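You operate a simulated robot arm through the tools that you are given. There is no shell and no other tool.

The job below is to be done with a simulated robot arm. You get a single attempt, and the scene is never put back.

JOB
Shut the tunnel oven down in the safe order.
Fine: stop LINE, then PREHEAT and CURE; blower and exhaust only once the screen shows STANDBY; main switch off last.

The check looks at the end state, three seconds after you hand in, the way a careful person would. Anything else that was tipped, shoved, dropped, spilled or broken makes it a failure.

ROBOT AND FRAMES
A 6-joint arm with a four-finger gripper, fixed in place. Base frame: the origin is at the foot of the arm, x ahead of it, y to its left, z up. Lengths are in mm, angles in rad, forces in N, time in s.
Its first joint turns from -2.897 to 2.897 rad. Payload 3.67 kg.
Tool frame: the origin (TCP) lies between the finger pads and is the grasp point; the fingertips stand 28 mm ahead of it; z points along the fingers, y is the line along which they close. The gripper opens to 112 mm. The gripper's body begins 73 mm behind the TCP.
Orientation is that of the tool frame in the base frame, as a unit quaternion [x, y, z, w]. With the fingers straight down and closing along the base's y, the tool's x points along the base's -x, its y along +y and its z along -z.

CONTROLS
- The arm moves only by the tool move_arm. Its arguments are lists of equal length, an entry for each row: "slide": the shift along the tool's x, y, z in units of 40 mm (1.0 is 40 mm), a list of three; "rot": the turn, a rotation vector about the tool's x, y, z in units of 6 degrees (1.0 is 6 degrees), a list of three. In form: {"slide": [[dx, dy, dz], ...], "rot": [[wx, wy, wz], ...]}. A call has 1 to 20 rows; each row shifts and turns the commanded pose from where the row before left it, along the tool's axes as they then stand. "gripper" is the finger opening in mm, from 0 to 112, set as the call begins (left out, the last holds). A call with a number of a shift or a turn outside -1 to 1 is refused whole. Each row takes 0.2 s and may step no farther than 50 mm and 0.15 rad from the row before; otherwise, or with a gripper value out of range, the whole call is refused. Where a pose cannot be reached the arm comes as near as it can. A force on the tool above 40 N (or 10 N above the force at the start of the call, whichever is more), or a blocked arm, ends the call early, and 0.2 s more pass. The fingers move at their own pace and stop on an object; they squeeze with about 40 N. The grip force told is the motor's: it shows also when the fingers shut on nothing. Time passes only in rows, and 0.2 s behind the last, so rows that do not move let the fingers close. It gives the time, the measured TCP pose, the force on the tool (base axes), the opening and the grip force at its end, in the units of the frame above (readings bear some noise), with the torque about the TCP (base axes, N m) and any sound that the robot's microphone picked up, and new pictures: "show" is both (left out), scene, wrist or none.
- Cameras (640 x 400 px; columns grow to the right, rows downward): "scene" is fixed at [45.6, 493.5, 1650.2]; the picture's right is [-0.25, -0.97, 0.00], its down [-0.71, 0.18, -0.68] and it looks along [0.66, -0.17, -0.73] (base axes); focal length 281 px, centre (320, 200). "wrist" rides on the gripper at [60, -18, -104] in the tool frame; the picture's right is [0.29, 0.96, 0.00], its down [-0.80, 0.24, -0.55] and it looks along [-0.53, 0.16, 0.83] (tool axes); focal length 234 px, centre (320, 200). There is no depth. A picture from a camera that has moved, and an enlarged one, comes with that camera's place and axes in the base frame and with its lens. The place of the scene camera against the robot may be out by one fixed shift of up to 25 mm in any direction.
- close_up(camera, box): a new picture of the part [left, top, right, bottom] of that camera's present view, enlarged. It takes no simulated time.
- close_job(): hands the job in; it is judged then, once.

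Places have to be worked out from the pictures, the camera data and where the tool is seen. Open the gripper and draw the arm clear of the work before you hand the job in, unless the task says otherwise.

The tools are called after "Call:" by a JSON object that holds its "op" and its "data". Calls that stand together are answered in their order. move_arm: Moves the arm, as the interface text tells. Its arguments: {"type":"object","properties":{"slide":{"type":"array"},"rot":{"type":"array"},"gripper":{"type":"number"},"show":{"type":"string","enum":["both","scene","wrist","none"]}},"required":["slide","rot"]} The other tools are called the same way: close_up (camera, box) takes an enlarged picture of a part of a camera's view; close_job () hands the job in.

At the start:

```text
time: 0.0
eef_pos: [161.8, 338.4, 1373.8]
tcp_rot: [0.0, 1.0, 0.0, 0.0]
contact_force: [0.0, 1.4, 0.0]
moment: [0.05, -0.01, 0.01]
width: 112.0
gripper_force: 0.0
```

scene: 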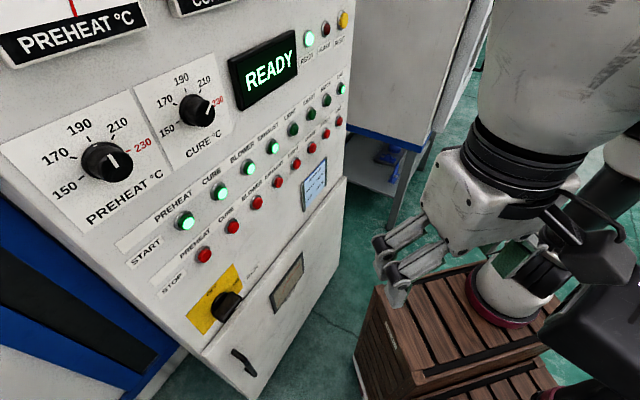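
wrist: 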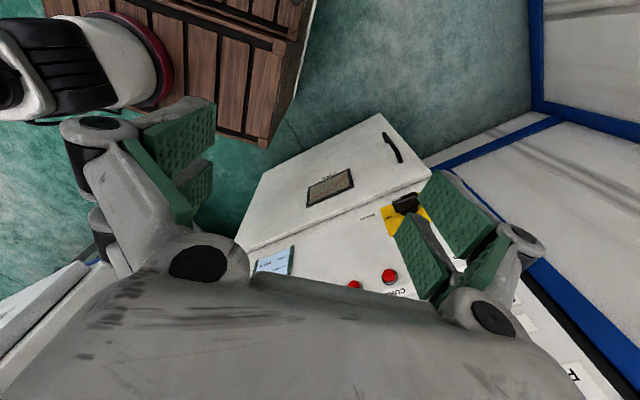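

I start by looking closely at the panel, to read the labels and find the buttons.

Call:
{"op": "close_up", "data": {"camera": "scene", "box": [110, 150, 270, 250]}}

Call:
{"op": "close_up", "data": {"camera": "scene", "box": [220, 80, 380, 180]}}

Call:
{"op": "close_up", "data": {"camera": "scene", "box": [160, 230, 320, 330]}}

Call:
{"op": "close_up", "data": {"camera": "scene", "box": [280, 140, 360, 220]}}

Call:
{"op": "close_up", "data": {"camera": "scene", "box": [220, 0, 380, 100]}}

```text
4.00 times, centred on (190, 200) of scene
camera zoom: at [45.6, 493.5, 1650.2], right [-0.25, -0.97, 0.0], down [-0.71, 0.18, -0.68], along [0.66, -0.17, -0.73], focal length 1124 px, centre (840, 200)
```

zoom: 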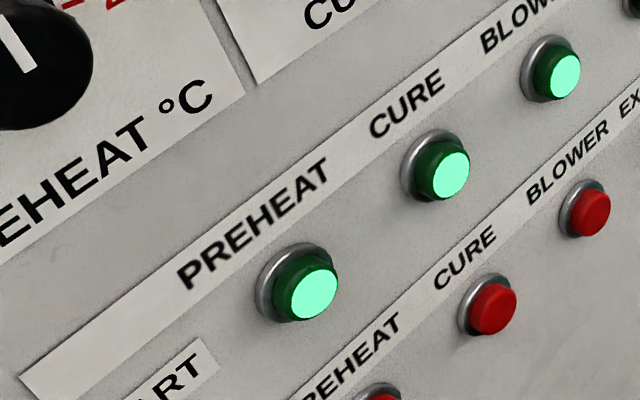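

```text
4.00 times, centred on (300, 130) of scene
camera zoom: at [45.6, 493.5, 1650.2], right [-0.25, -0.97, 0.0], down [-0.71, 0.18, -0.68], along [0.66, -0.17, -0.73], focal length 1124 px, centre (400, 480)
```

zoom: 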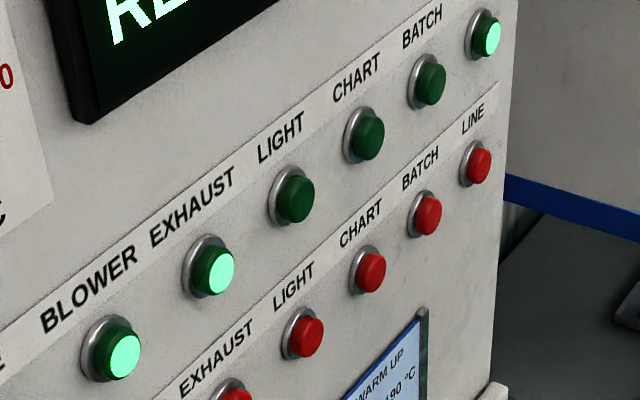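

```text
4.00 times, centred on (240, 280) of scene
camera zoom: at [45.6, 493.5, 1650.2], right [-0.25, -0.97, 0.0], down [-0.71, 0.18, -0.68], along [0.66, -0.17, -0.73], focal length 1124 px, centre (640, -120)
```

zoom: 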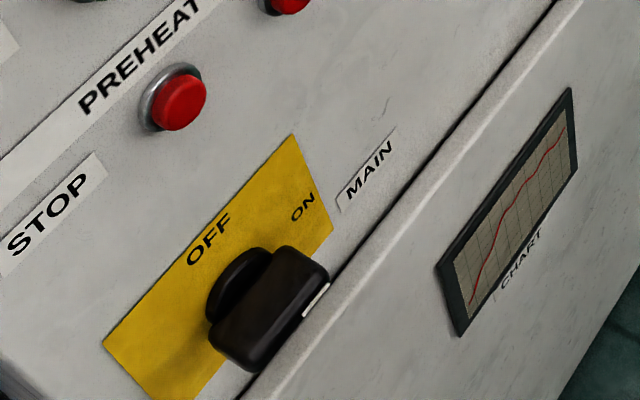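

```text
5.00 times, centred on (320, 180) of scene
camera zoom: at [45.6, 493.5, 1650.2], right [-0.25, -0.97, 0.0], down [-0.71, 0.18, -0.68], along [0.66, -0.17, -0.73], focal length 1405 px, centre (320, 300)
```

zoom: 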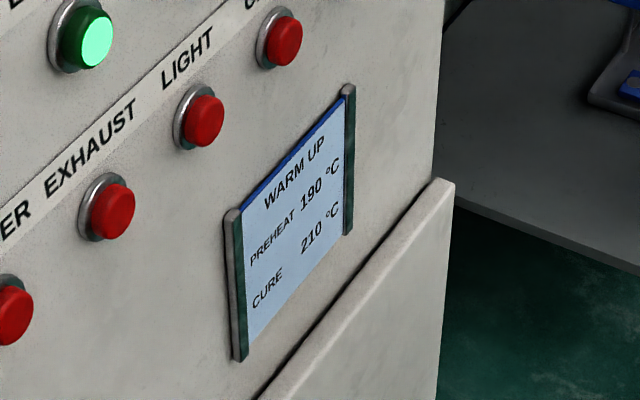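

```text
4.00 times, centred on (300, 50) of scene
camera zoom: at [45.6, 493.5, 1650.2], right [-0.25, -0.97, 0.0], down [-0.71, 0.18, -0.68], along [0.66, -0.17, -0.73], focal length 1124 px, centre (400, 800)
```

zoom: 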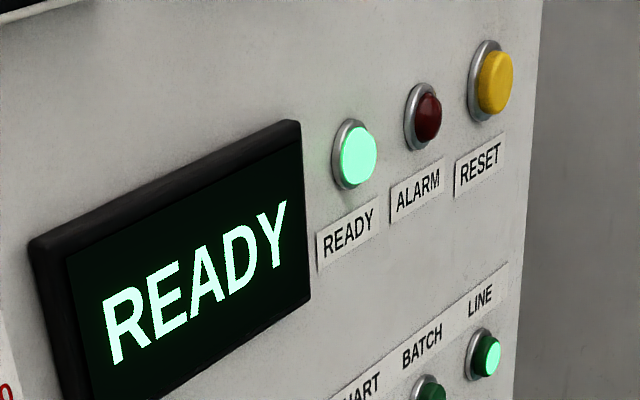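

The panel is a vertical plane about 730 mm from the base at 45°, facing the robot, and the STOP row sits at about z=1165 with roughly 80 mm between buttons. I first yaw the tool 45° so it lines up with the panel.

Call:
{"op": "move_arm", "data": {"slide": [[0, 0, 0], [0, 0, 0], [0, 0, 0], [0, 0, 0], [0, 0, 0], [0, 0, 0], [0, 0, 0], [0, 0, 0]], "rot": [[0, 0, -0.9375], [0, 0, -0.9375], [0, 0, -0.9375], [0, 0, -0.9375], [0, 0, -0.9375], [0, 0, -0.9375], [0, 0, -0.9375], [0, 0, -0.9375]], "gripper": 0}}

```text
time: 1.8
eef_pos: [162.5, 337.3, 1374.8]
tcp_rot: [-0.384, 0.923, -0.001, 0.0]
contact_force: [0.3, 0.9, 0.5]
moment: [-0.02, -0.01, -0.03]
width: 0.2
gripper_force: 35.7
camera wrist: at [132.8, 281.6, 1478.7], right [-0.88, 0.47, 0.0], down [0.39, 0.73, 0.55], along [0.26, 0.49, -0.83], focal length 234 px, centre (320, 200)
```

scene: 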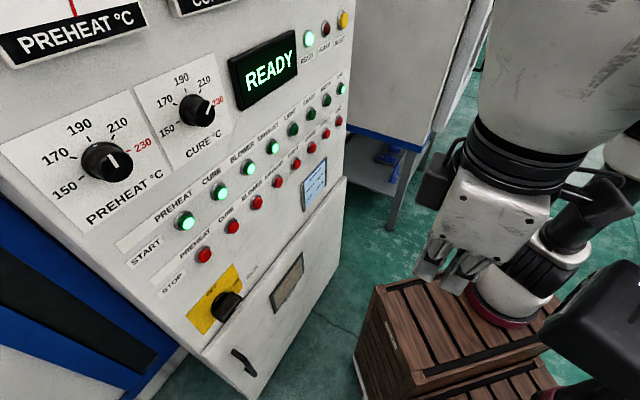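
wrist: 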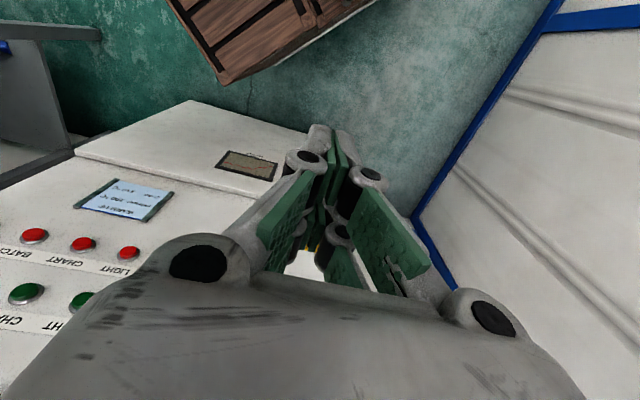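

The yaw is done. Next I move toward the panel centre, staying about 150 mm off it, and then pitch the tool up to horizontal.

Call:
{"op": "move_arm", "data": {"slide": [[-1, -0.6, 0], [-1, -0.6, 0], [-1, -0.6, 0], [-1, -0.6, 0], [-0.8, -0.6, 0], [0, 0, 0], [0, 0, 0], [0, 0, 0], [0, 0, 0], [0, 0, 0], [0, 0, 0], [0, 0, 0]], "rot": [[0, 0, 0], [0, 0, 0], [0, 0, 0], [0, 0, 0], [0, 0, 0], [0, -1, 0], [0, -1, 0], [0, -1, 0], [0, -1, 0], [0, -1, 0], [0, -1, 0], [0, -1, 0]]}}

```text
time: 4.4
eef_pos: [382.2, 388.6, 1373.4]
tcp_rot: [-0.357, 0.862, 0.138, 0.333]
contact_force: [-0.6, -0.6, -0.6]
moment: [-0.01, 0.01, -0.02]
width: 0.1
gripper_force: 35.1
camera wrist: at [314.3, 294.3, 1411.6], right [-0.83, 0.53, -0.19], down [-0.01, 0.33, 0.95], along [0.56, 0.79, -0.26], focal length 234 px, centre (320, 200)
```

scene: 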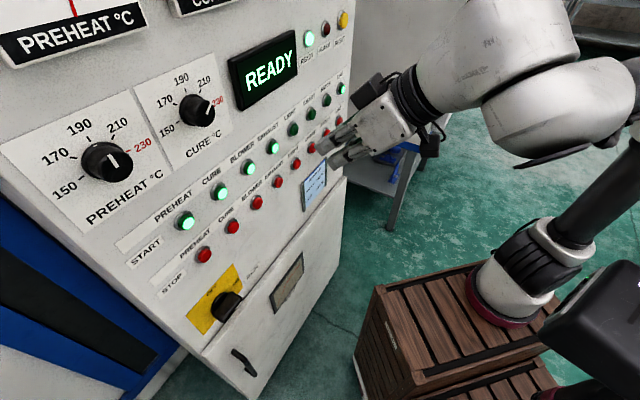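
wrist: 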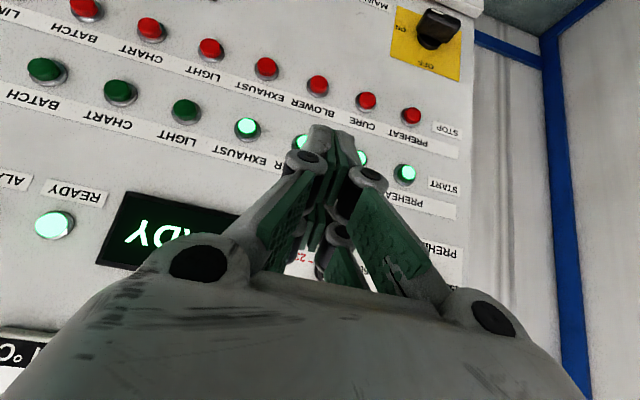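

The wrist camera gives a clear, upside-down view of the buttons. The STOP row is near z≈1133, the button faces are near n≈755 and the spacing is about 72 mm. I finish pitching to horizontal.

Call:
{"op": "move_arm", "data": {"slide": [[0, 0, 0], [0, 0, 0], [0, 0, 0], [0, 0, 0], [0, 0, 0], [0, 0, 0], [0, 0, 0], [0, 0, 0], [0.7, -1, 0], [0.7, -1, 0], [0.7, -1, 0], [0.7, -1, 0]], "rot": [[0, -0.994, 0], [0, -0.994, 0], [0, -0.994, 0], [0, -0.994, 0], [0, -0.994, 0], [0, -0.994, 0], [0, -0.994, 0], [0, -0.994, 0], [0, 0, 0], [0, 0, 0], [0, 0, 0], [0, 0, 0]]}}

```text
time: 7.0
eef_pos: [501.3, 300.4, 1296.0]
tcp_rot: [-0.272, 0.656, 0.27, 0.65]
contact_force: [0.1, 0.1, 0.0]
moment: [-0.03, 0.0, 0.03]
width: 0.0
gripper_force: 35.7
out of reach, approached as far as the arm can: row 11, 12
camera wrist: at [439.3, 212.3, 1236.9], right [-0.68, 0.68, -0.29], down [-0.56, -0.22, 0.8], along [0.48, 0.7, 0.52], focal length 234 px, centre (320, 200)
```

scene: 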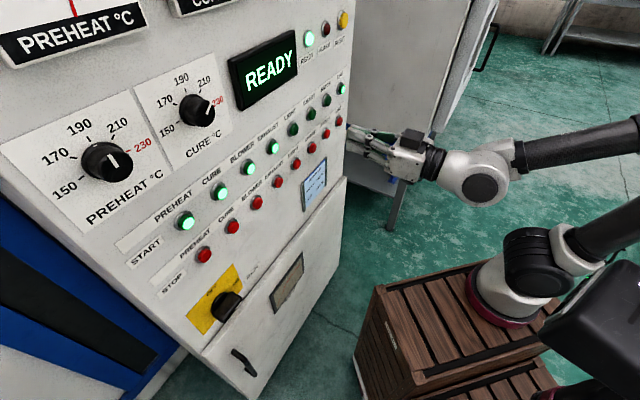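
wrist: 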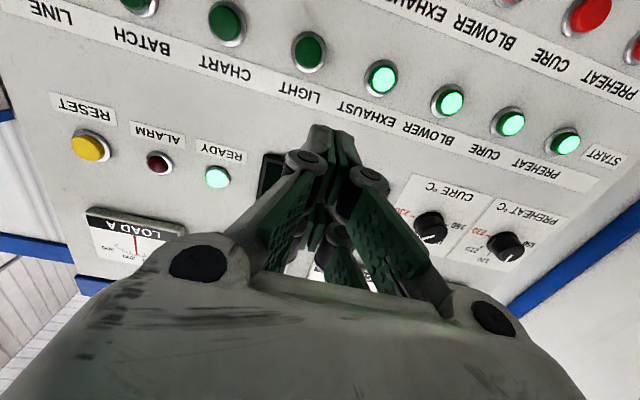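

The orientation is right, but the last rows were out of reach, probably because the wrist is too close to the base column. I push forward along the tool axis, with tips still about 80 mm off the panel, then check.

Call:
{"op": "move_arm", "data": {"slide": [[0, 0, 1], [0, 0, 1], [0, 0, 0]], "rot": [[0, 0, 0], [0, 0, 0], [0, 0, 0]]}}

```text
time: 7.8
eef_pos: [546.6, 364.8, 1298.9]
tcp_rot: [-0.27, 0.657, 0.268, 0.652]
contact_force: [0.1, 0.1, 0.4]
moment: [0.0, -0.02, 0.01]
width: 0.2
gripper_force: 35.9
out of reach, approached as far as the arm can: row 1, 2
camera wrist: at [485.3, 277.4, 1239.1], right [-0.67, 0.68, -0.29], down [-0.56, -0.21, 0.8], along [0.48, 0.7, 0.52], focal length 234 px, centre (320, 200)
```

scene: 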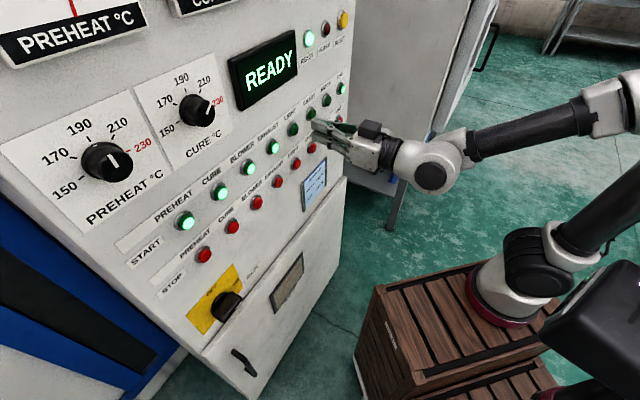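
wrist: 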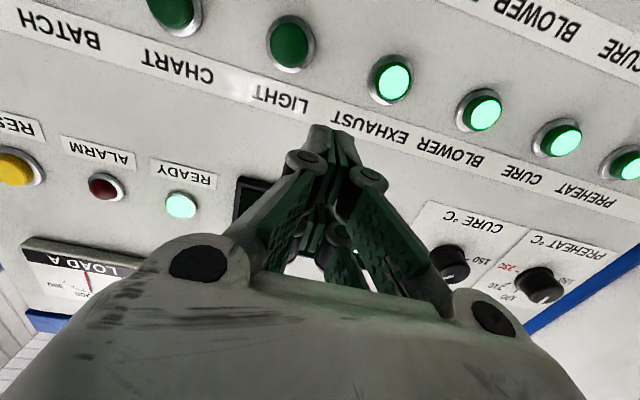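

The arm is still clamped and won't go below z≈1297. I look closely at the arm's shape to find out which limit is blocking it.

Call:
{"op": "close_up", "data": {"camera": "scene", "box": [320, 60, 640, 400]}}

```text
1.18 times, centred on (480, 230) of scene
camera zoom: at [45.6, 493.5, 1650.2], right [-0.25, -0.97, 0.0], down [-0.71, 0.18, -0.68], along [0.66, -0.17, -0.73], focal length 331 px, centre (132, 165)
```

zoom: 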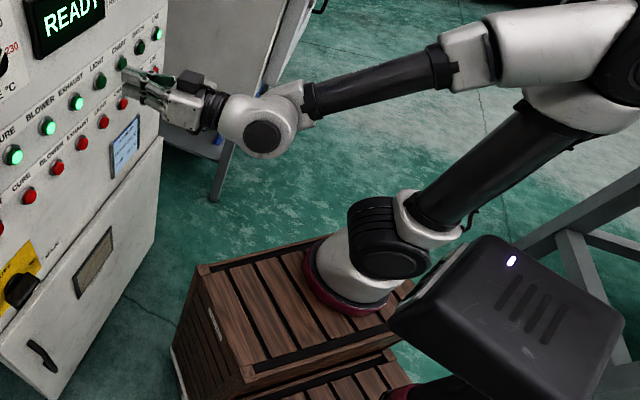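

The elbow looks close to its folding limit when the tool is horizontal near the right of the panel. Tilting the tool about 36° nose-down should bring the wrist up and away, so I do that and check the reach.

Call:
{"op": "move_arm", "data": {"slide": [[0, 0, 0], [0, 0, 0], [0, 0, 0], [0, 0, 0], [0, 0, 0], [0, 0, 0]], "rot": [[0, 1, 0], [0, 1, 0], [0, 1, 0], [0, 1, 0], [0, 1, 0], [0, 1, 0]]}}

```text
time: 9.2
eef_pos: [546.8, 363.6, 1296.7]
tcp_rot: [-0.341, 0.825, 0.172, 0.417]
contact_force: [0.7, 0.3, 0.3]
moment: [0.0, -0.03, 0.02]
width: 0.0
gripper_force: 35.2
camera wrist: at [474.6, 265.6, 1311.1], right [-0.8, 0.56, -0.23], down [-0.15, 0.19, 0.97], along [0.58, 0.81, -0.07], focal length 234 px, centre (320, 200)
```

scene: 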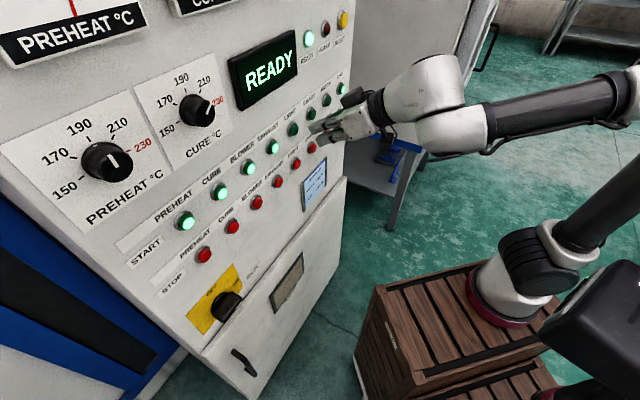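
wrist: 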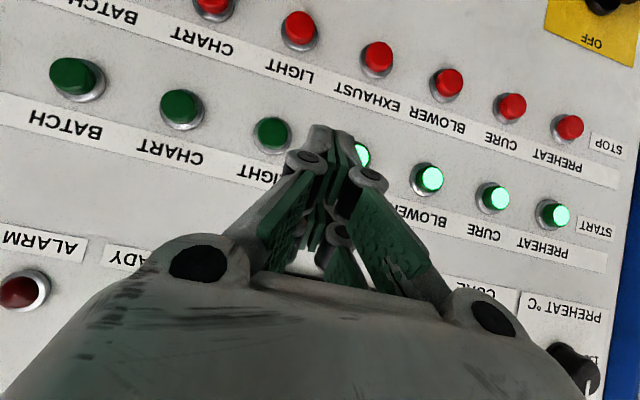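

With the tilt the pose is reachable and commands match the readings. By triangulation the button faces are at n≈746 and the STOP row at z≈1140 with about 84 mm spacing, so STOP LINE should be at e≈420. I move to hover in front of it.

Call:
{"op": "move_arm", "data": {"slide": [[0.335, -0.908, 0.325], [0.335, -0.908, 0.325], [0.335, -0.908, 0.325], [0.335, -0.908, 0.325], [0.335, -0.908, 0.325], [0.335, -0.908, 0.325], [0.335, -0.908, 0.325], [0.335, -0.908, 0.325], [0, 0, 0]], "rot": [[0, 0, 0], [0, 0, 0], [0, 0, 0], [0, 0, 0], [0, 0, 0], [0, 0, 0], [0, 0, 0], [0, 0, 0], [0, 0, 0]]}}

```text
time: 11.2
eef_pos: [766.0, 170.6, 1149.4]
tcp_rot: [-0.341, 0.824, 0.172, 0.417]
contact_force: [-0.1, 0.4, -0.1]
moment: [0.0, 0.0, 0.02]
width: 0.0
gripper_force: 36.1
camera wrist: at [693.3, 72.5, 1162.1], right [-0.8, 0.56, -0.23], down [-0.15, 0.19, 0.97], along [0.58, 0.81, -0.07], focal length 234 px, centre (320, 200)
```

scene: 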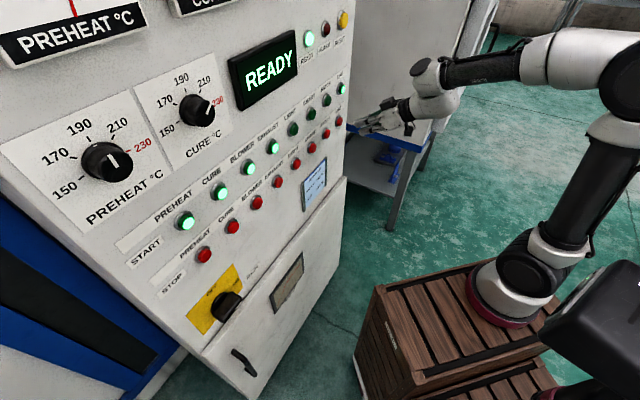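
wrist: 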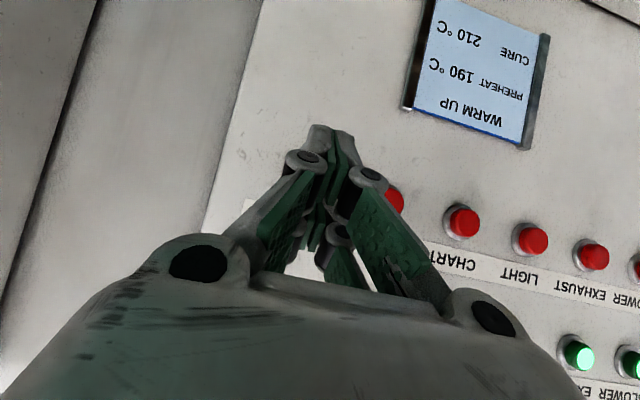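

STOP LINE is hidden behind my fingers. Extrapolating from its neighbours it is at e≈426, z≈1134. I make the small correction, advance 25 mm and look again.

Call:
{"op": "move_arm", "data": {"slide": [[-0.08, -0.06, 0.21], [-0.08, -0.06, 0.2], [-0.09, 0, 0.18], [0, 0, 0]], "rot": [[0, 0, 0], [0, 0, 0], [0, 0, 0], [0, 0, 0]]}}

Call:
{"op": "close_up", "data": {"camera": "scene", "box": [280, 60, 440, 160]}}

Call:
{"op": "close_up", "data": {"camera": "wrist", "box": [240, 90, 480, 240]}}

```text
time: 12.2
eef_pos: [787.5, 185.5, 1143.1]
tcp_rot: [-0.342, 0.824, 0.173, 0.417]
contact_force: [-0.4, -0.1, -0.2]
moment: [0.03, 0.01, 0.02]
width: 0.0
gripper_force: 36.0
camera wrist: at [715.7, 88.3, 1157.4], right [-0.8, 0.56, -0.23], down [-0.15, 0.19, 0.97], along [0.58, 0.81, -0.07], focal length 234 px, centre (320, 200)
```

scene: 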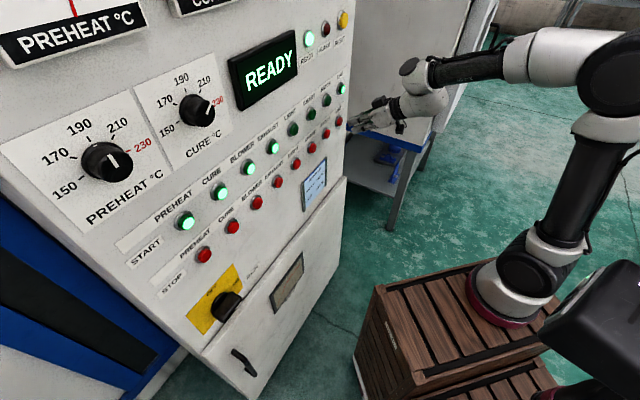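
wrist: 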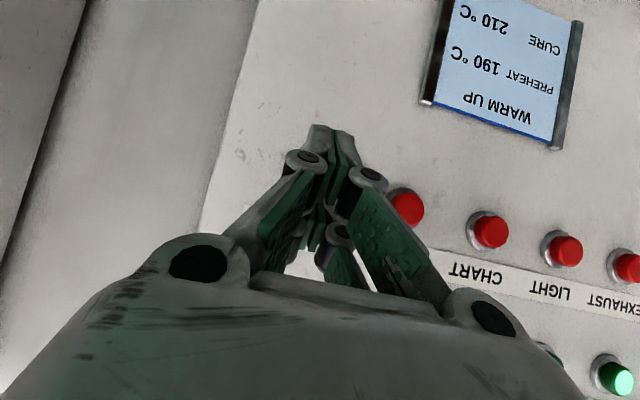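

```text
4.00 times, centred on (360, 110) of scene
camera zoom: at [45.6, 493.5, 1650.2], right [-0.25, -0.97, 0.0], down [-0.71, 0.18, -0.68], along [0.66, -0.17, -0.73], focal length 1124 px, centre (160, 560)
```

zoom: 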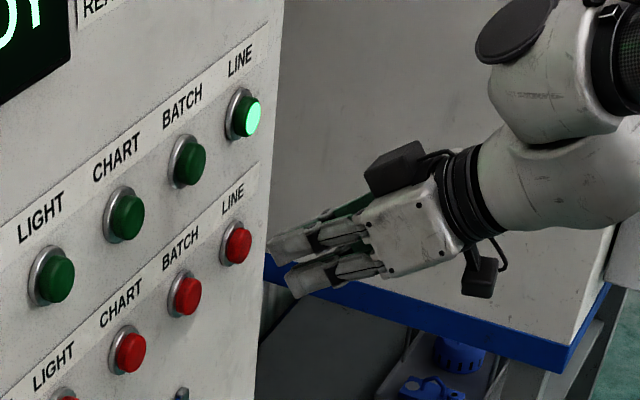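

```text
2.67 times, centred on (360, 165) of wrist
camera zoom: at [715.7, 88.3, 1157.4], right [-0.8, 0.56, -0.23], down [-0.15, 0.19, 0.97], along [0.58, 0.81, -0.07], focal length 624 px, centre (213, 293)
```

zoom: 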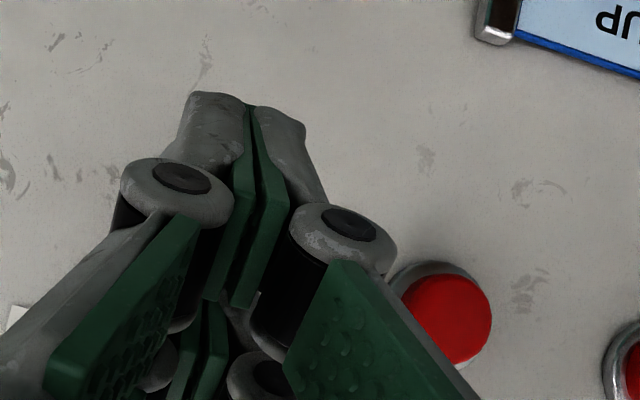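

My tips appear 15–35 mm short of STOP LINE and slightly low. I raise 5 mm and creep forward in 4 mm steps, watching the force and the LINE lamp.

Call:
{"op": "move_arm", "data": {"slide": [[-0.1, 0, -0.074], [-0.0593, 0, 0.0805], [-0.0593, 0, 0.0805], [-0.0593, 0, 0.0805], [-0.0593, 0, 0.0805], [0, 0, 0]], "rot": [[0, 0, 0], [0, 0, 0], [0, 0, 0], [0, 0, 0], [0, 0, 0], [0, 0, 0]]}}

Call:
{"op": "close_up", "data": {"camera": "scene", "box": [280, 60, 440, 160]}}

Call:
{"op": "close_up", "data": {"camera": "wrist", "box": [240, 90, 480, 240]}}

```text
time: 13.6
eef_pos: [799.6, 197.4, 1149.1]
tcp_rot: [-0.341, 0.824, 0.173, 0.417]
contact_force: [-0.3, -0.1, 0.2]
moment: [0.0, 0.0, -0.01]
width: 0.0
gripper_force: 35.9
camera wrist: at [727.2, 100.5, 1162.4], right [-0.8, 0.56, -0.23], down [-0.15, 0.19, 0.97], along [0.58, 0.81, -0.07], focal length 234 px, centre (320, 200)
```

scene: 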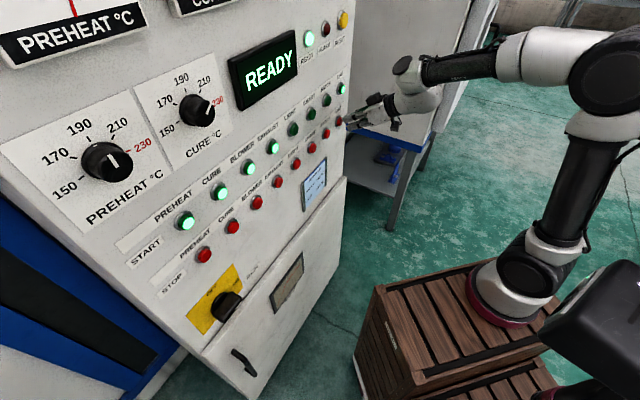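
wrist: 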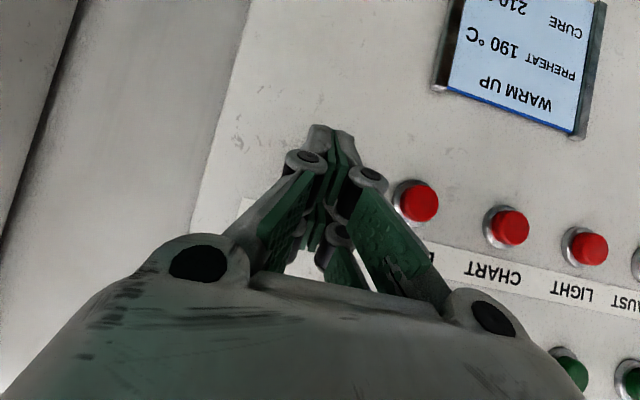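

```text
4.00 times, centred on (360, 110) of scene
camera zoom: at [45.6, 493.5, 1650.2], right [-0.25, -0.97, 0.0], down [-0.71, 0.18, -0.68], along [0.66, -0.17, -0.73], focal length 1124 px, centre (160, 560)
```

zoom: 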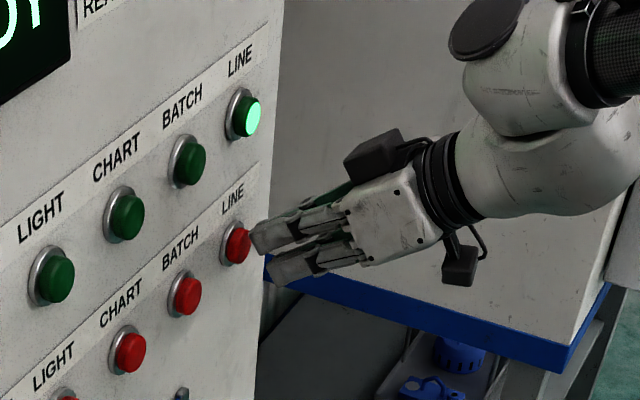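

```text
2.67 times, centred on (360, 165) of wrist
camera zoom: at [727.2, 100.5, 1162.4], right [-0.8, 0.56, -0.23], down [-0.15, 0.19, 0.97], along [0.58, 0.81, -0.07], focal length 624 px, centre (213, 293)
```

zoom: 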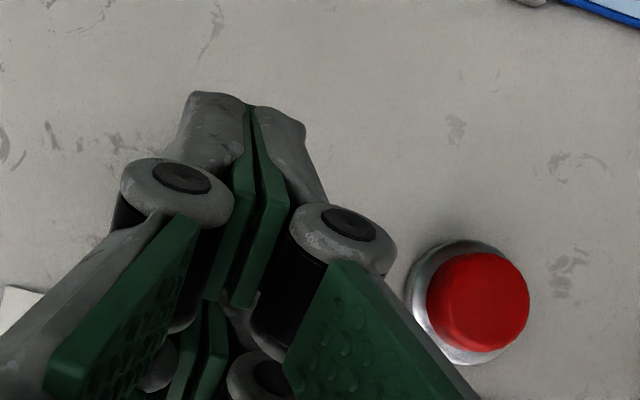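

Each finger appears to have two prongs about 38 mm apart along tool x. With this tilt the upper prong leads and is about 12 mm above the button centre. I lower 11 mm and creep forward until it presses.

Call:
{"op": "move_arm", "data": {"slide": [[0.2214, 0, 0.163], [-0.0593, 0, 0.0805], [-0.0593, 0, 0.0805], [-0.0593, 0, 0.0805], [0, 0, 0]], "rot": [[0, 0, 0], [0, 0, 0], [0, 0, 0], [0, 0, 0], [0, 0, 0]]}}

Call:
{"op": "close_up", "data": {"camera": "scene", "box": [220, 20, 380, 140]}}

```text
time: 14.8
eef_pos: [806.9, 206.1, 1138.7]
tcp_rot: [-0.342, 0.824, 0.172, 0.417]
contact_force: [-6.0, -4.7, -2.6]
moment: [-0.05, 0.04, 0.08]
width: 5.8
gripper_force: 35.9
heard: click
camera wrist: at [735.3, 108.7, 1151.4], right [-0.8, 0.56, -0.23], down [-0.15, 0.19, 0.97], along [0.58, 0.81, -0.07], focal length 234 px, centre (320, 200)
```

scene: 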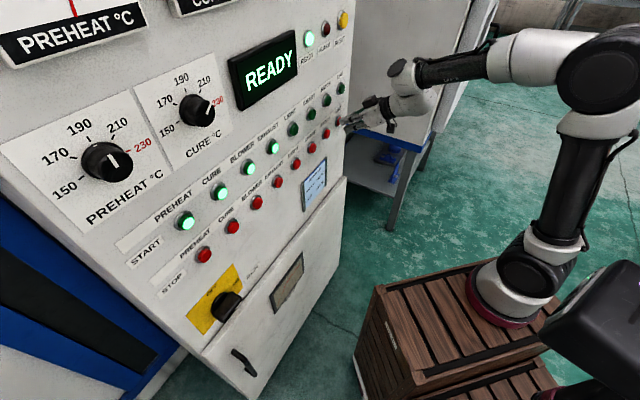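
wrist: 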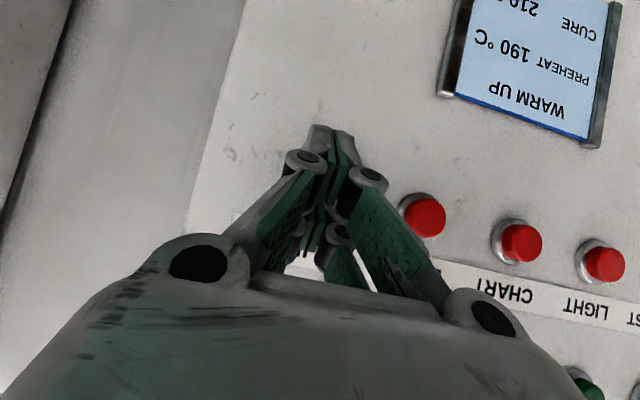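

```text
3.33 times, centred on (300, 80) of scene
camera zoom: at [45.6, 493.5, 1650.2], right [-0.25, -0.97, 0.0], down [-0.71, 0.18, -0.68], along [0.66, -0.17, -0.73], focal length 937 px, centre (387, 600)
```

zoom: 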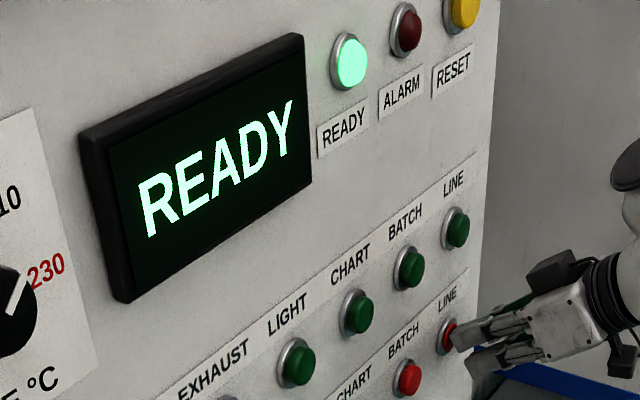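

I heard a click and the LINE lamp went dark, so LINE is stopped. I back off 45 mm and traverse left toward PREHEAT.

Call:
{"op": "move_arm", "data": {"slide": [[0.334, 0, -0.453], [0.334, 0, -0.453], [0, 1, 0], [0, 1, 0], [0, 1, 0], [0, 1, 0], [0, 1, 0], [0, 1, 0], [0, 1, 0], [0, 1, 0], [0, 1, 0], [0, 1, 0], [0, 1, 0], [0, 1, 0], [0, 1, 0], [0, 1, 0], [0, 0.6, 0], [0, 0, 0]], "rot": [[0, 0, 0], [0, 0, 0], [0, 0, 0], [0, 0, 0], [0, 0, 0], [0, 0, 0], [0, 0, 0], [0, 0, 0], [0, 0, 0], [0, 0, 0], [0, 0, 0], [0, 0, 0], [0, 0, 0], [0, 0, 0], [0, 0, 0], [0, 0, 0], [0, 0, 0], [0, 0, 0]]}}

Call:
{"op": "close_up", "data": {"camera": "scene", "box": [110, 180, 270, 300]}}

Call:
{"op": "close_up", "data": {"camera": "scene", "box": [220, 20, 380, 140]}}

```text
time: 18.6
eef_pos: [443.1, 418.8, 1110.3]
tcp_rot: [-0.352, 0.813, 0.201, 0.417]
contact_force: [0.1, 0.1, 0.8]
moment: [0.01, 0.0, 0.01]
width: 0.0
gripper_force: 35.4
out of reach, approached as far as the arm can: row 5, 6, 7, 8, 9, 10, 11
camera wrist: at [375.2, 317.6, 1120.8], right [-0.82, 0.53, -0.2], down [-0.15, 0.14, 0.98], along [0.54, 0.84, -0.04], focal length 234 px, centre (320, 200)
```

scene: 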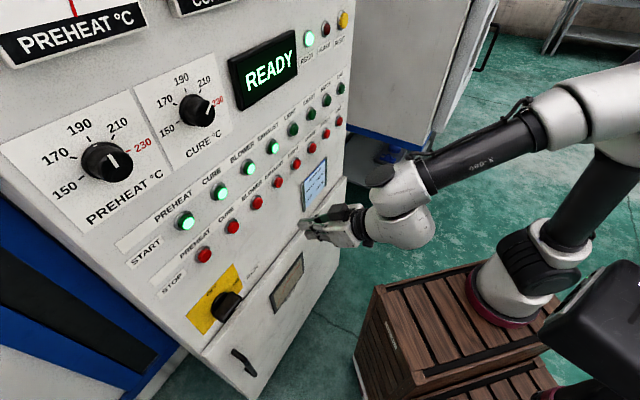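
wrist: 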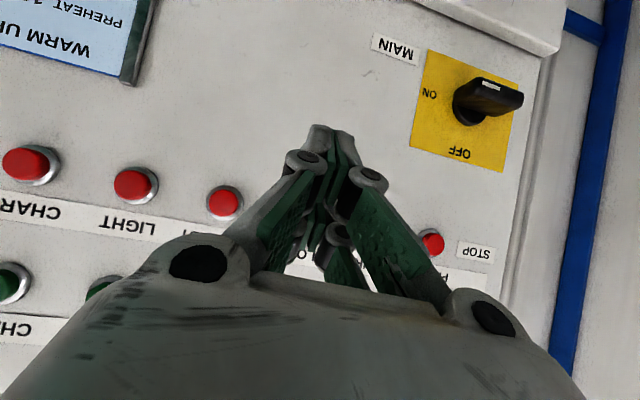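

```text
3.33 times, centred on (190, 240) of scene
camera zoom: at [45.6, 493.5, 1650.2], right [-0.25, -0.97, 0.0], down [-0.71, 0.18, -0.68], along [0.66, -0.17, -0.73], focal length 937 px, centre (753, 67)
```

zoom: 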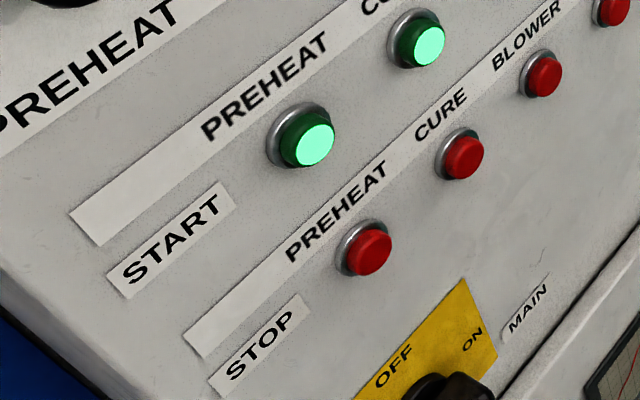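

```text
3.33 times, centred on (300, 80) of scene
camera zoom: at [45.6, 493.5, 1650.2], right [-0.25, -0.97, 0.0], down [-0.71, 0.18, -0.68], along [0.66, -0.17, -0.73], focal length 937 px, centre (387, 600)
```

zoom: 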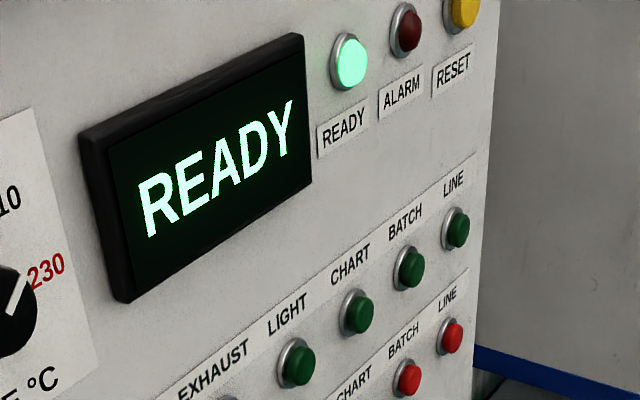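

The screen still reads READY and LINE stays off, but part of the traverse was out of reach, so the tool drifted back and yawed by about 4°. I correct the orientation, then move to the hover point for STOP PREHEAT at e≈-165, z≈1134.

Call:
{"op": "move_arm", "data": {"slide": [[0, 0, 0], [-0.302, 0.9, 0.166], [-0.302, 0.9, 0.166], [-0.302, 0.9, 0.166], [-0.302, 0.9, 0.166], [-0.302, 0.9, 0.166], [0, 0, 0]], "rot": [[0.58, 0.24, 0.013], [0, 0, 0], [0, 0, 0], [0, 0, 0], [0, 0, 0], [0, 0, 0], [0, 0, 0]]}}

Call:
{"op": "close_up", "data": {"camera": "scene", "box": [130, 190, 290, 310]}}

```text
time: 20.2
eef_pos: [359.5, 590.1, 1139.5]
tcp_rot: [-0.341, 0.825, 0.171, 0.416]
contact_force: [-0.1, -0.3, 1.1]
moment: [0.0, -0.04, 0.01]
width: 0.0
gripper_force: 35.4
camera wrist: at [286.4, 493.5, 1153.4], right [-0.8, 0.56, -0.23], down [-0.15, 0.19, 0.97], along [0.59, 0.81, -0.07], focal length 234 px, centre (320, 200)
```

scene: 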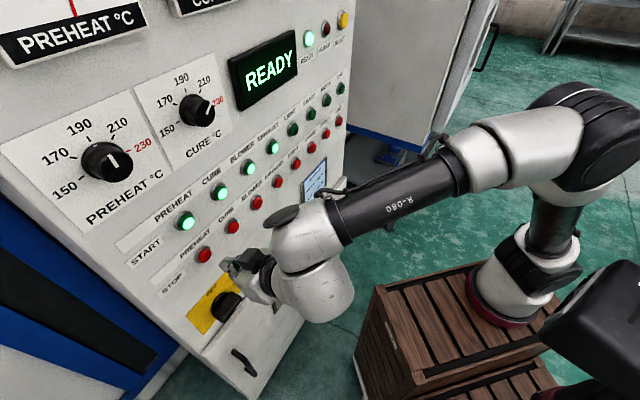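
wrist: 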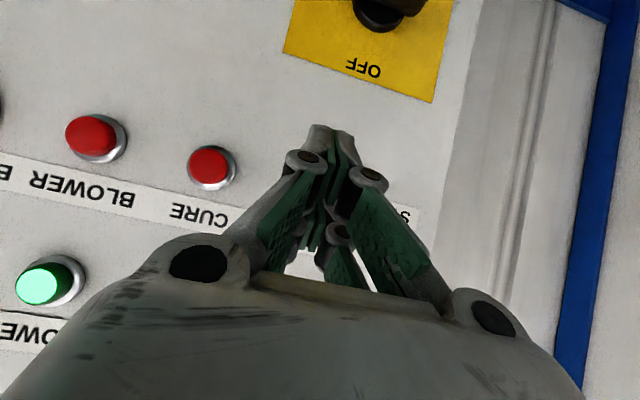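

```text
3.33 times, centred on (210, 250) of scene
camera zoom: at [45.6, 493.5, 1650.2], right [-0.25, -0.97, 0.0], down [-0.71, 0.18, -0.68], along [0.66, -0.17, -0.73], focal length 937 px, centre (687, 33)
```

zoom: 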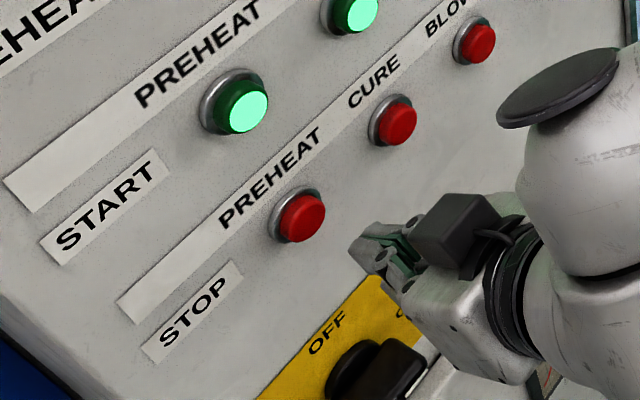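

I'm aligned in front of STOP PREHEAT to within a few mm. I shift 3.5 mm left and advance the same 45 mm that worked for LINE.

Call:
{"op": "move_arm", "data": {"slide": [[-0.2446, 0.09, 0.332], [-0.2446, 0, 0.332], [-0.0593, 0, 0.0805], [-0.0593, 0, 0.0805], [-0.0593, 0, 0.0805], [0, 0, 0]], "rot": [[0, 0, 0], [0, 0, 0], [0, 0, 0], [0, 0, 0], [0, 0, 0], [0, 0, 0]]}}

Call:
{"op": "close_up", "data": {"camera": "scene", "box": [130, 190, 290, 310]}}

```text
time: 21.6
eef_pos: [388.8, 626.5, 1139.8]
tcp_rot: [-0.341, 0.825, 0.172, 0.416]
contact_force: [-4.3, -7.4, -1.0]
moment: [-0.03, 0.03, -0.05]
width: 6.2
gripper_force: 35.6
heard: click
camera wrist: at [316.1, 527.5, 1153.9], right [-0.8, 0.56, -0.23], down [-0.15, 0.19, 0.97], along [0.59, 0.81, -0.07], focal length 234 px, centre (320, 200)
```

scene: 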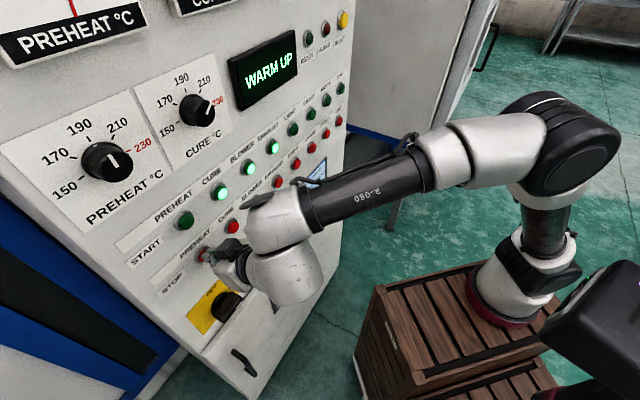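
wrist: 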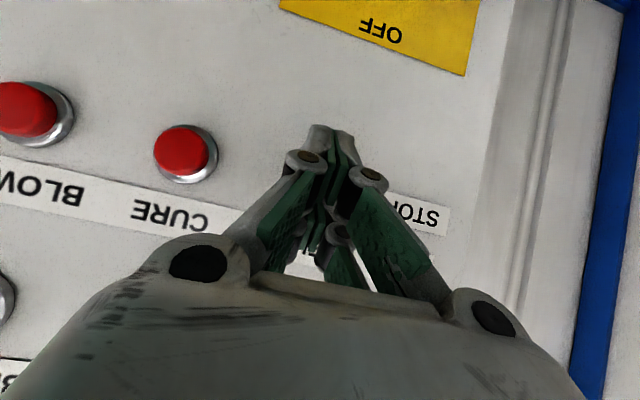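

```text
3.33 times, centred on (210, 250) of scene
camera zoom: at [45.6, 493.5, 1650.2], right [-0.25, -0.97, 0.0], down [-0.71, 0.18, -0.68], along [0.66, -0.17, -0.73], focal length 937 px, centre (687, 33)
```

zoom: 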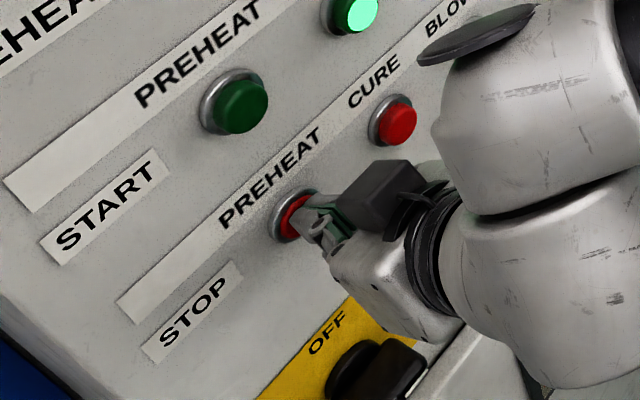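

The PREHEAT lamp is off and the screen now reads WARM UP. I back off 40 mm, shift 84 mm right to STOP CURE and press it.

Call:
{"op": "move_arm", "data": {"slide": [[0.2965, 0, -0.4025], [0.2965, 0, -0.4025], [0, -0.7, 0], [0, -0.7, 0], [0, -0.69, 0], [-0.2076, 0, 0.2818], [-0.2076, 0, 0.2818], [-0.0593, 0, 0.0805], [-0.0593, 0, 0.0805], [-0.0593, 0, 0.0805], [0, 0, 0]], "rot": [[0, 0, 0], [0, 0, 0], [0, 0, 0], [0, 0, 0], [0, 0, 0], [0, 0, 0], [0, 0, 0], [0, 0, 0], [0, 0, 0], [0, 0, 0], [0, 0, 0]]}}

Call:
{"op": "close_up", "data": {"camera": "scene", "box": [150, 170, 310, 270]}}

Call:
{"op": "close_up", "data": {"camera": "scene", "box": [220, 20, 380, 140]}}

```text
time: 24.0
eef_pos: [445.9, 566.5, 1140.5]
tcp_rot: [-0.34, 0.825, 0.171, 0.417]
contact_force: [-6.5, -6.3, 2.3]
moment: [0.15, -0.15, -0.02]
width: 5.9
gripper_force: 35.8
heard: click
camera wrist: at [374.9, 469.0, 1154.1], right [-0.8, 0.56, -0.23], down [-0.15, 0.19, 0.97], along [0.59, 0.81, -0.07], focal length 234 px, centre (320, 200)
```

scene: 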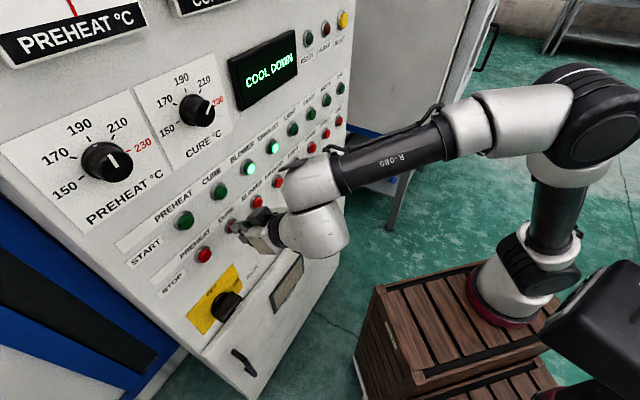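
wrist: 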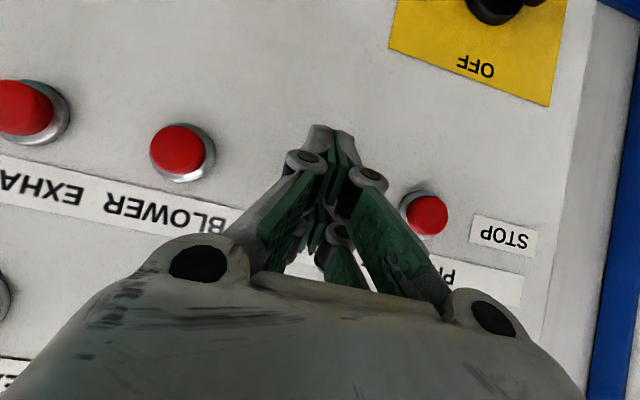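

```text
4.00 times, centred on (230, 220) of scene
camera zoom: at [45.6, 493.5, 1650.2], right [-0.25, -0.97, 0.0], down [-0.71, 0.18, -0.68], along [0.66, -0.17, -0.73], focal length 1124 px, centre (680, 120)
```

zoom: 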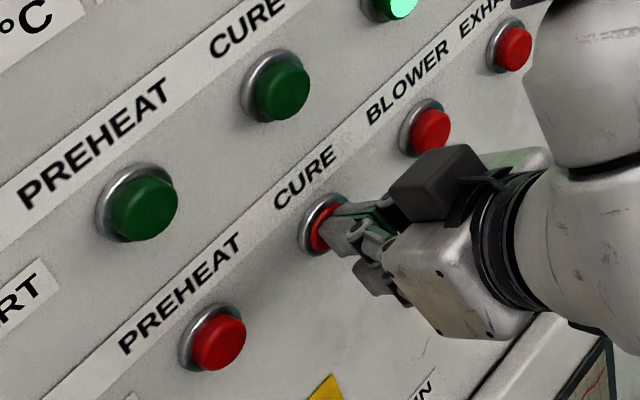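

```text
3.33 times, centred on (300, 80) of scene
camera zoom: at [45.6, 493.5, 1650.2], right [-0.25, -0.97, 0.0], down [-0.71, 0.18, -0.68], along [0.66, -0.17, -0.73], focal length 937 px, centre (387, 600)
```

zoom: 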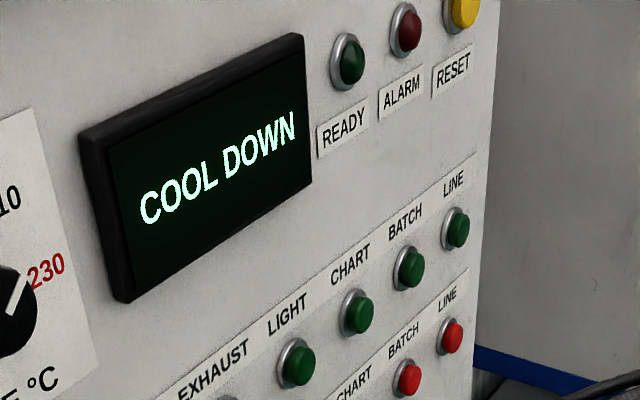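

CURE is off and the screen shows COOL DOWN. I back off, hover in front of STOP BLOWER without touching it, and wait for STANDBY.

Call:
{"op": "move_arm", "data": {"slide": [[0.2965, 0, -0.4025], [0.2965, 0, -0.4025], [0, -0.7, 0], [0, -0.7, 0], [0, -0.69, 0], [0, 0, 0], [0, 0, 0], [0, 0, 0], [0, 0, 0], [0, 0, 0], [0, 0, 0], [0, 0, 0], [0, 0, 0], [0, 0, 0], [0, 0, 0], [0, 0, 0], [0, 0, 0], [0, 0, 0], [0, 0, 0], [0, 0, 0]], "rot": [[0, 0, 0], [0, 0, 0], [0, 0, 0], [0, 0, 0], [0, 0, 0], [0, 0, 0], [0, 0, 0], [0, 0, 0], [0, 0, 0], [0, 0, 0], [0, 0, 0], [0, 0, 0], [0, 0, 0], [0, 0, 0], [0, 0, 0], [0, 0, 0], [0, 0, 0], [0, 0, 0], [0, 0, 0], [0, 0, 0]]}}

```text
time: 28.2
eef_pos: [477.0, 480.0, 1140.1]
tcp_rot: [-0.341, 0.826, 0.171, 0.416]
contact_force: [0.3, -0.3, -0.3]
moment: [0.0, -0.02, -0.01]
width: 0.0
gripper_force: 35.6
camera wrist: at [404.6, 382.0, 1154.5], right [-0.8, 0.56, -0.23], down [-0.15, 0.19, 0.97], along [0.59, 0.81, -0.07], focal length 234 px, centre (320, 200)
```

scene: 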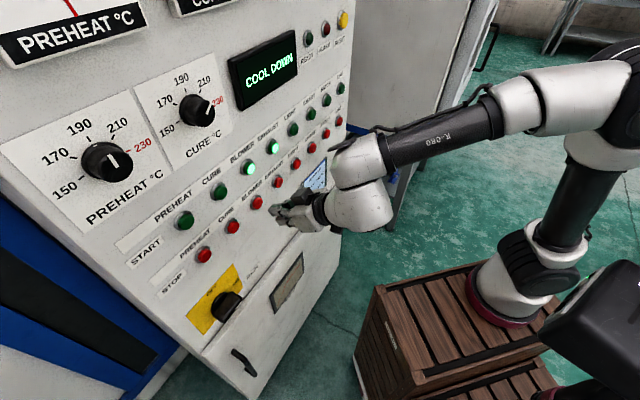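
wrist: 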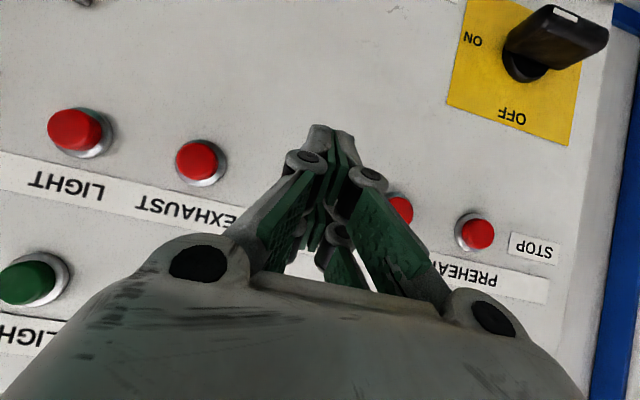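

The screen still shows COOL DOWN. I hold still and keep waiting.

Call:
{"op": "move_arm", "data": {"slide": [[0, 0, 0], [0, 0, 0], [0, 0, 0], [0, 0, 0], [0, 0, 0], [0, 0, 0], [0, 0, 0], [0, 0, 0], [0, 0, 0], [0, 0, 0], [0, 0, 0], [0, 0, 0], [0, 0, 0], [0, 0, 0], [0, 0, 0], [0, 0, 0], [0, 0, 0], [0, 0, 0], [0, 0, 0], [0, 0, 0]], "rot": [[0, 0, 0], [0, 0, 0], [0, 0, 0], [0, 0, 0], [0, 0, 0], [0, 0, 0], [0, 0, 0], [0, 0, 0], [0, 0, 0], [0, 0, 0], [0, 0, 0], [0, 0, 0], [0, 0, 0], [0, 0, 0], [0, 0, 0], [0, 0, 0], [0, 0, 0], [0, 0, 0], [0, 0, 0], [0, 0, 0]], "show": "scene"}}

```text
time: 32.4
eef_pos: [476.5, 479.6, 1140.8]
tcp_rot: [-0.341, 0.825, 0.172, 0.417]
contact_force: [0.0, 0.0, 0.7]
moment: [0.06, -0.02, -0.01]
width: 0.1
gripper_force: 35.9
```

scene: 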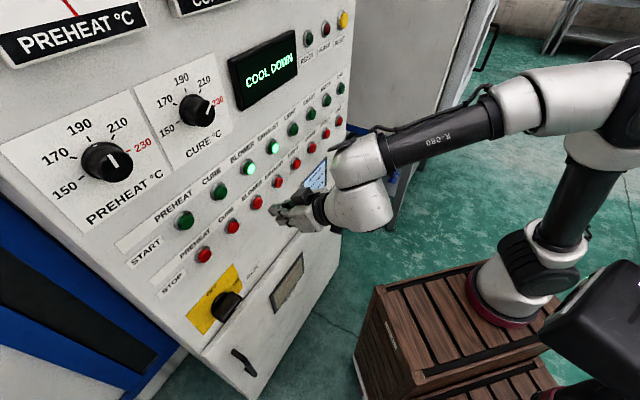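

It's still COOL DOWN, so I keep waiting.

Call:
{"op": "move_arm", "data": {"slide": [[0, 0, 0], [0, 0, 0], [0, 0, 0], [0, 0, 0], [0, 0, 0], [0, 0, 0], [0, 0, 0], [0, 0, 0], [0, 0, 0], [0, 0, 0], [0, 0, 0], [0, 0, 0], [0, 0, 0], [0, 0, 0], [0, 0, 0], [0, 0, 0], [0, 0, 0], [0, 0, 0], [0, 0, 0], [0, 0, 0]], "rot": [[0, 0, 0], [0, 0, 0], [0, 0, 0], [0, 0, 0], [0, 0, 0], [0, 0, 0], [0, 0, 0], [0, 0, 0], [0, 0, 0], [0, 0, 0], [0, 0, 0], [0, 0, 0], [0, 0, 0], [0, 0, 0], [0, 0, 0], [0, 0, 0], [0, 0, 0], [0, 0, 0], [0, 0, 0], [0, 0, 0]], "show": "scene"}}

```text
time: 36.6
eef_pos: [477.4, 478.9, 1139.6]
tcp_rot: [-0.341, 0.825, 0.172, 0.416]
contact_force: [-0.1, -0.3, -0.8]
moment: [0.04, -0.03, -0.02]
width: 0.0
gripper_force: 35.7
```

scene: 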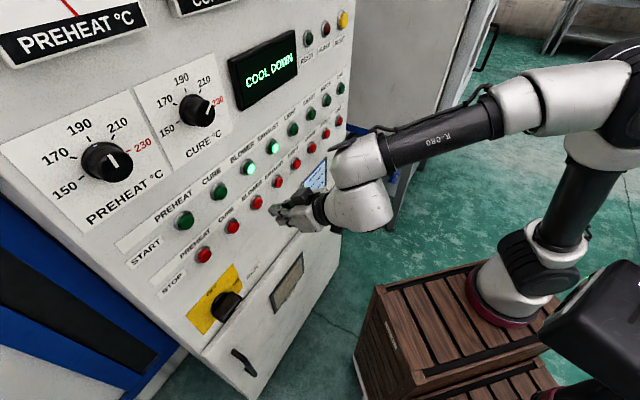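

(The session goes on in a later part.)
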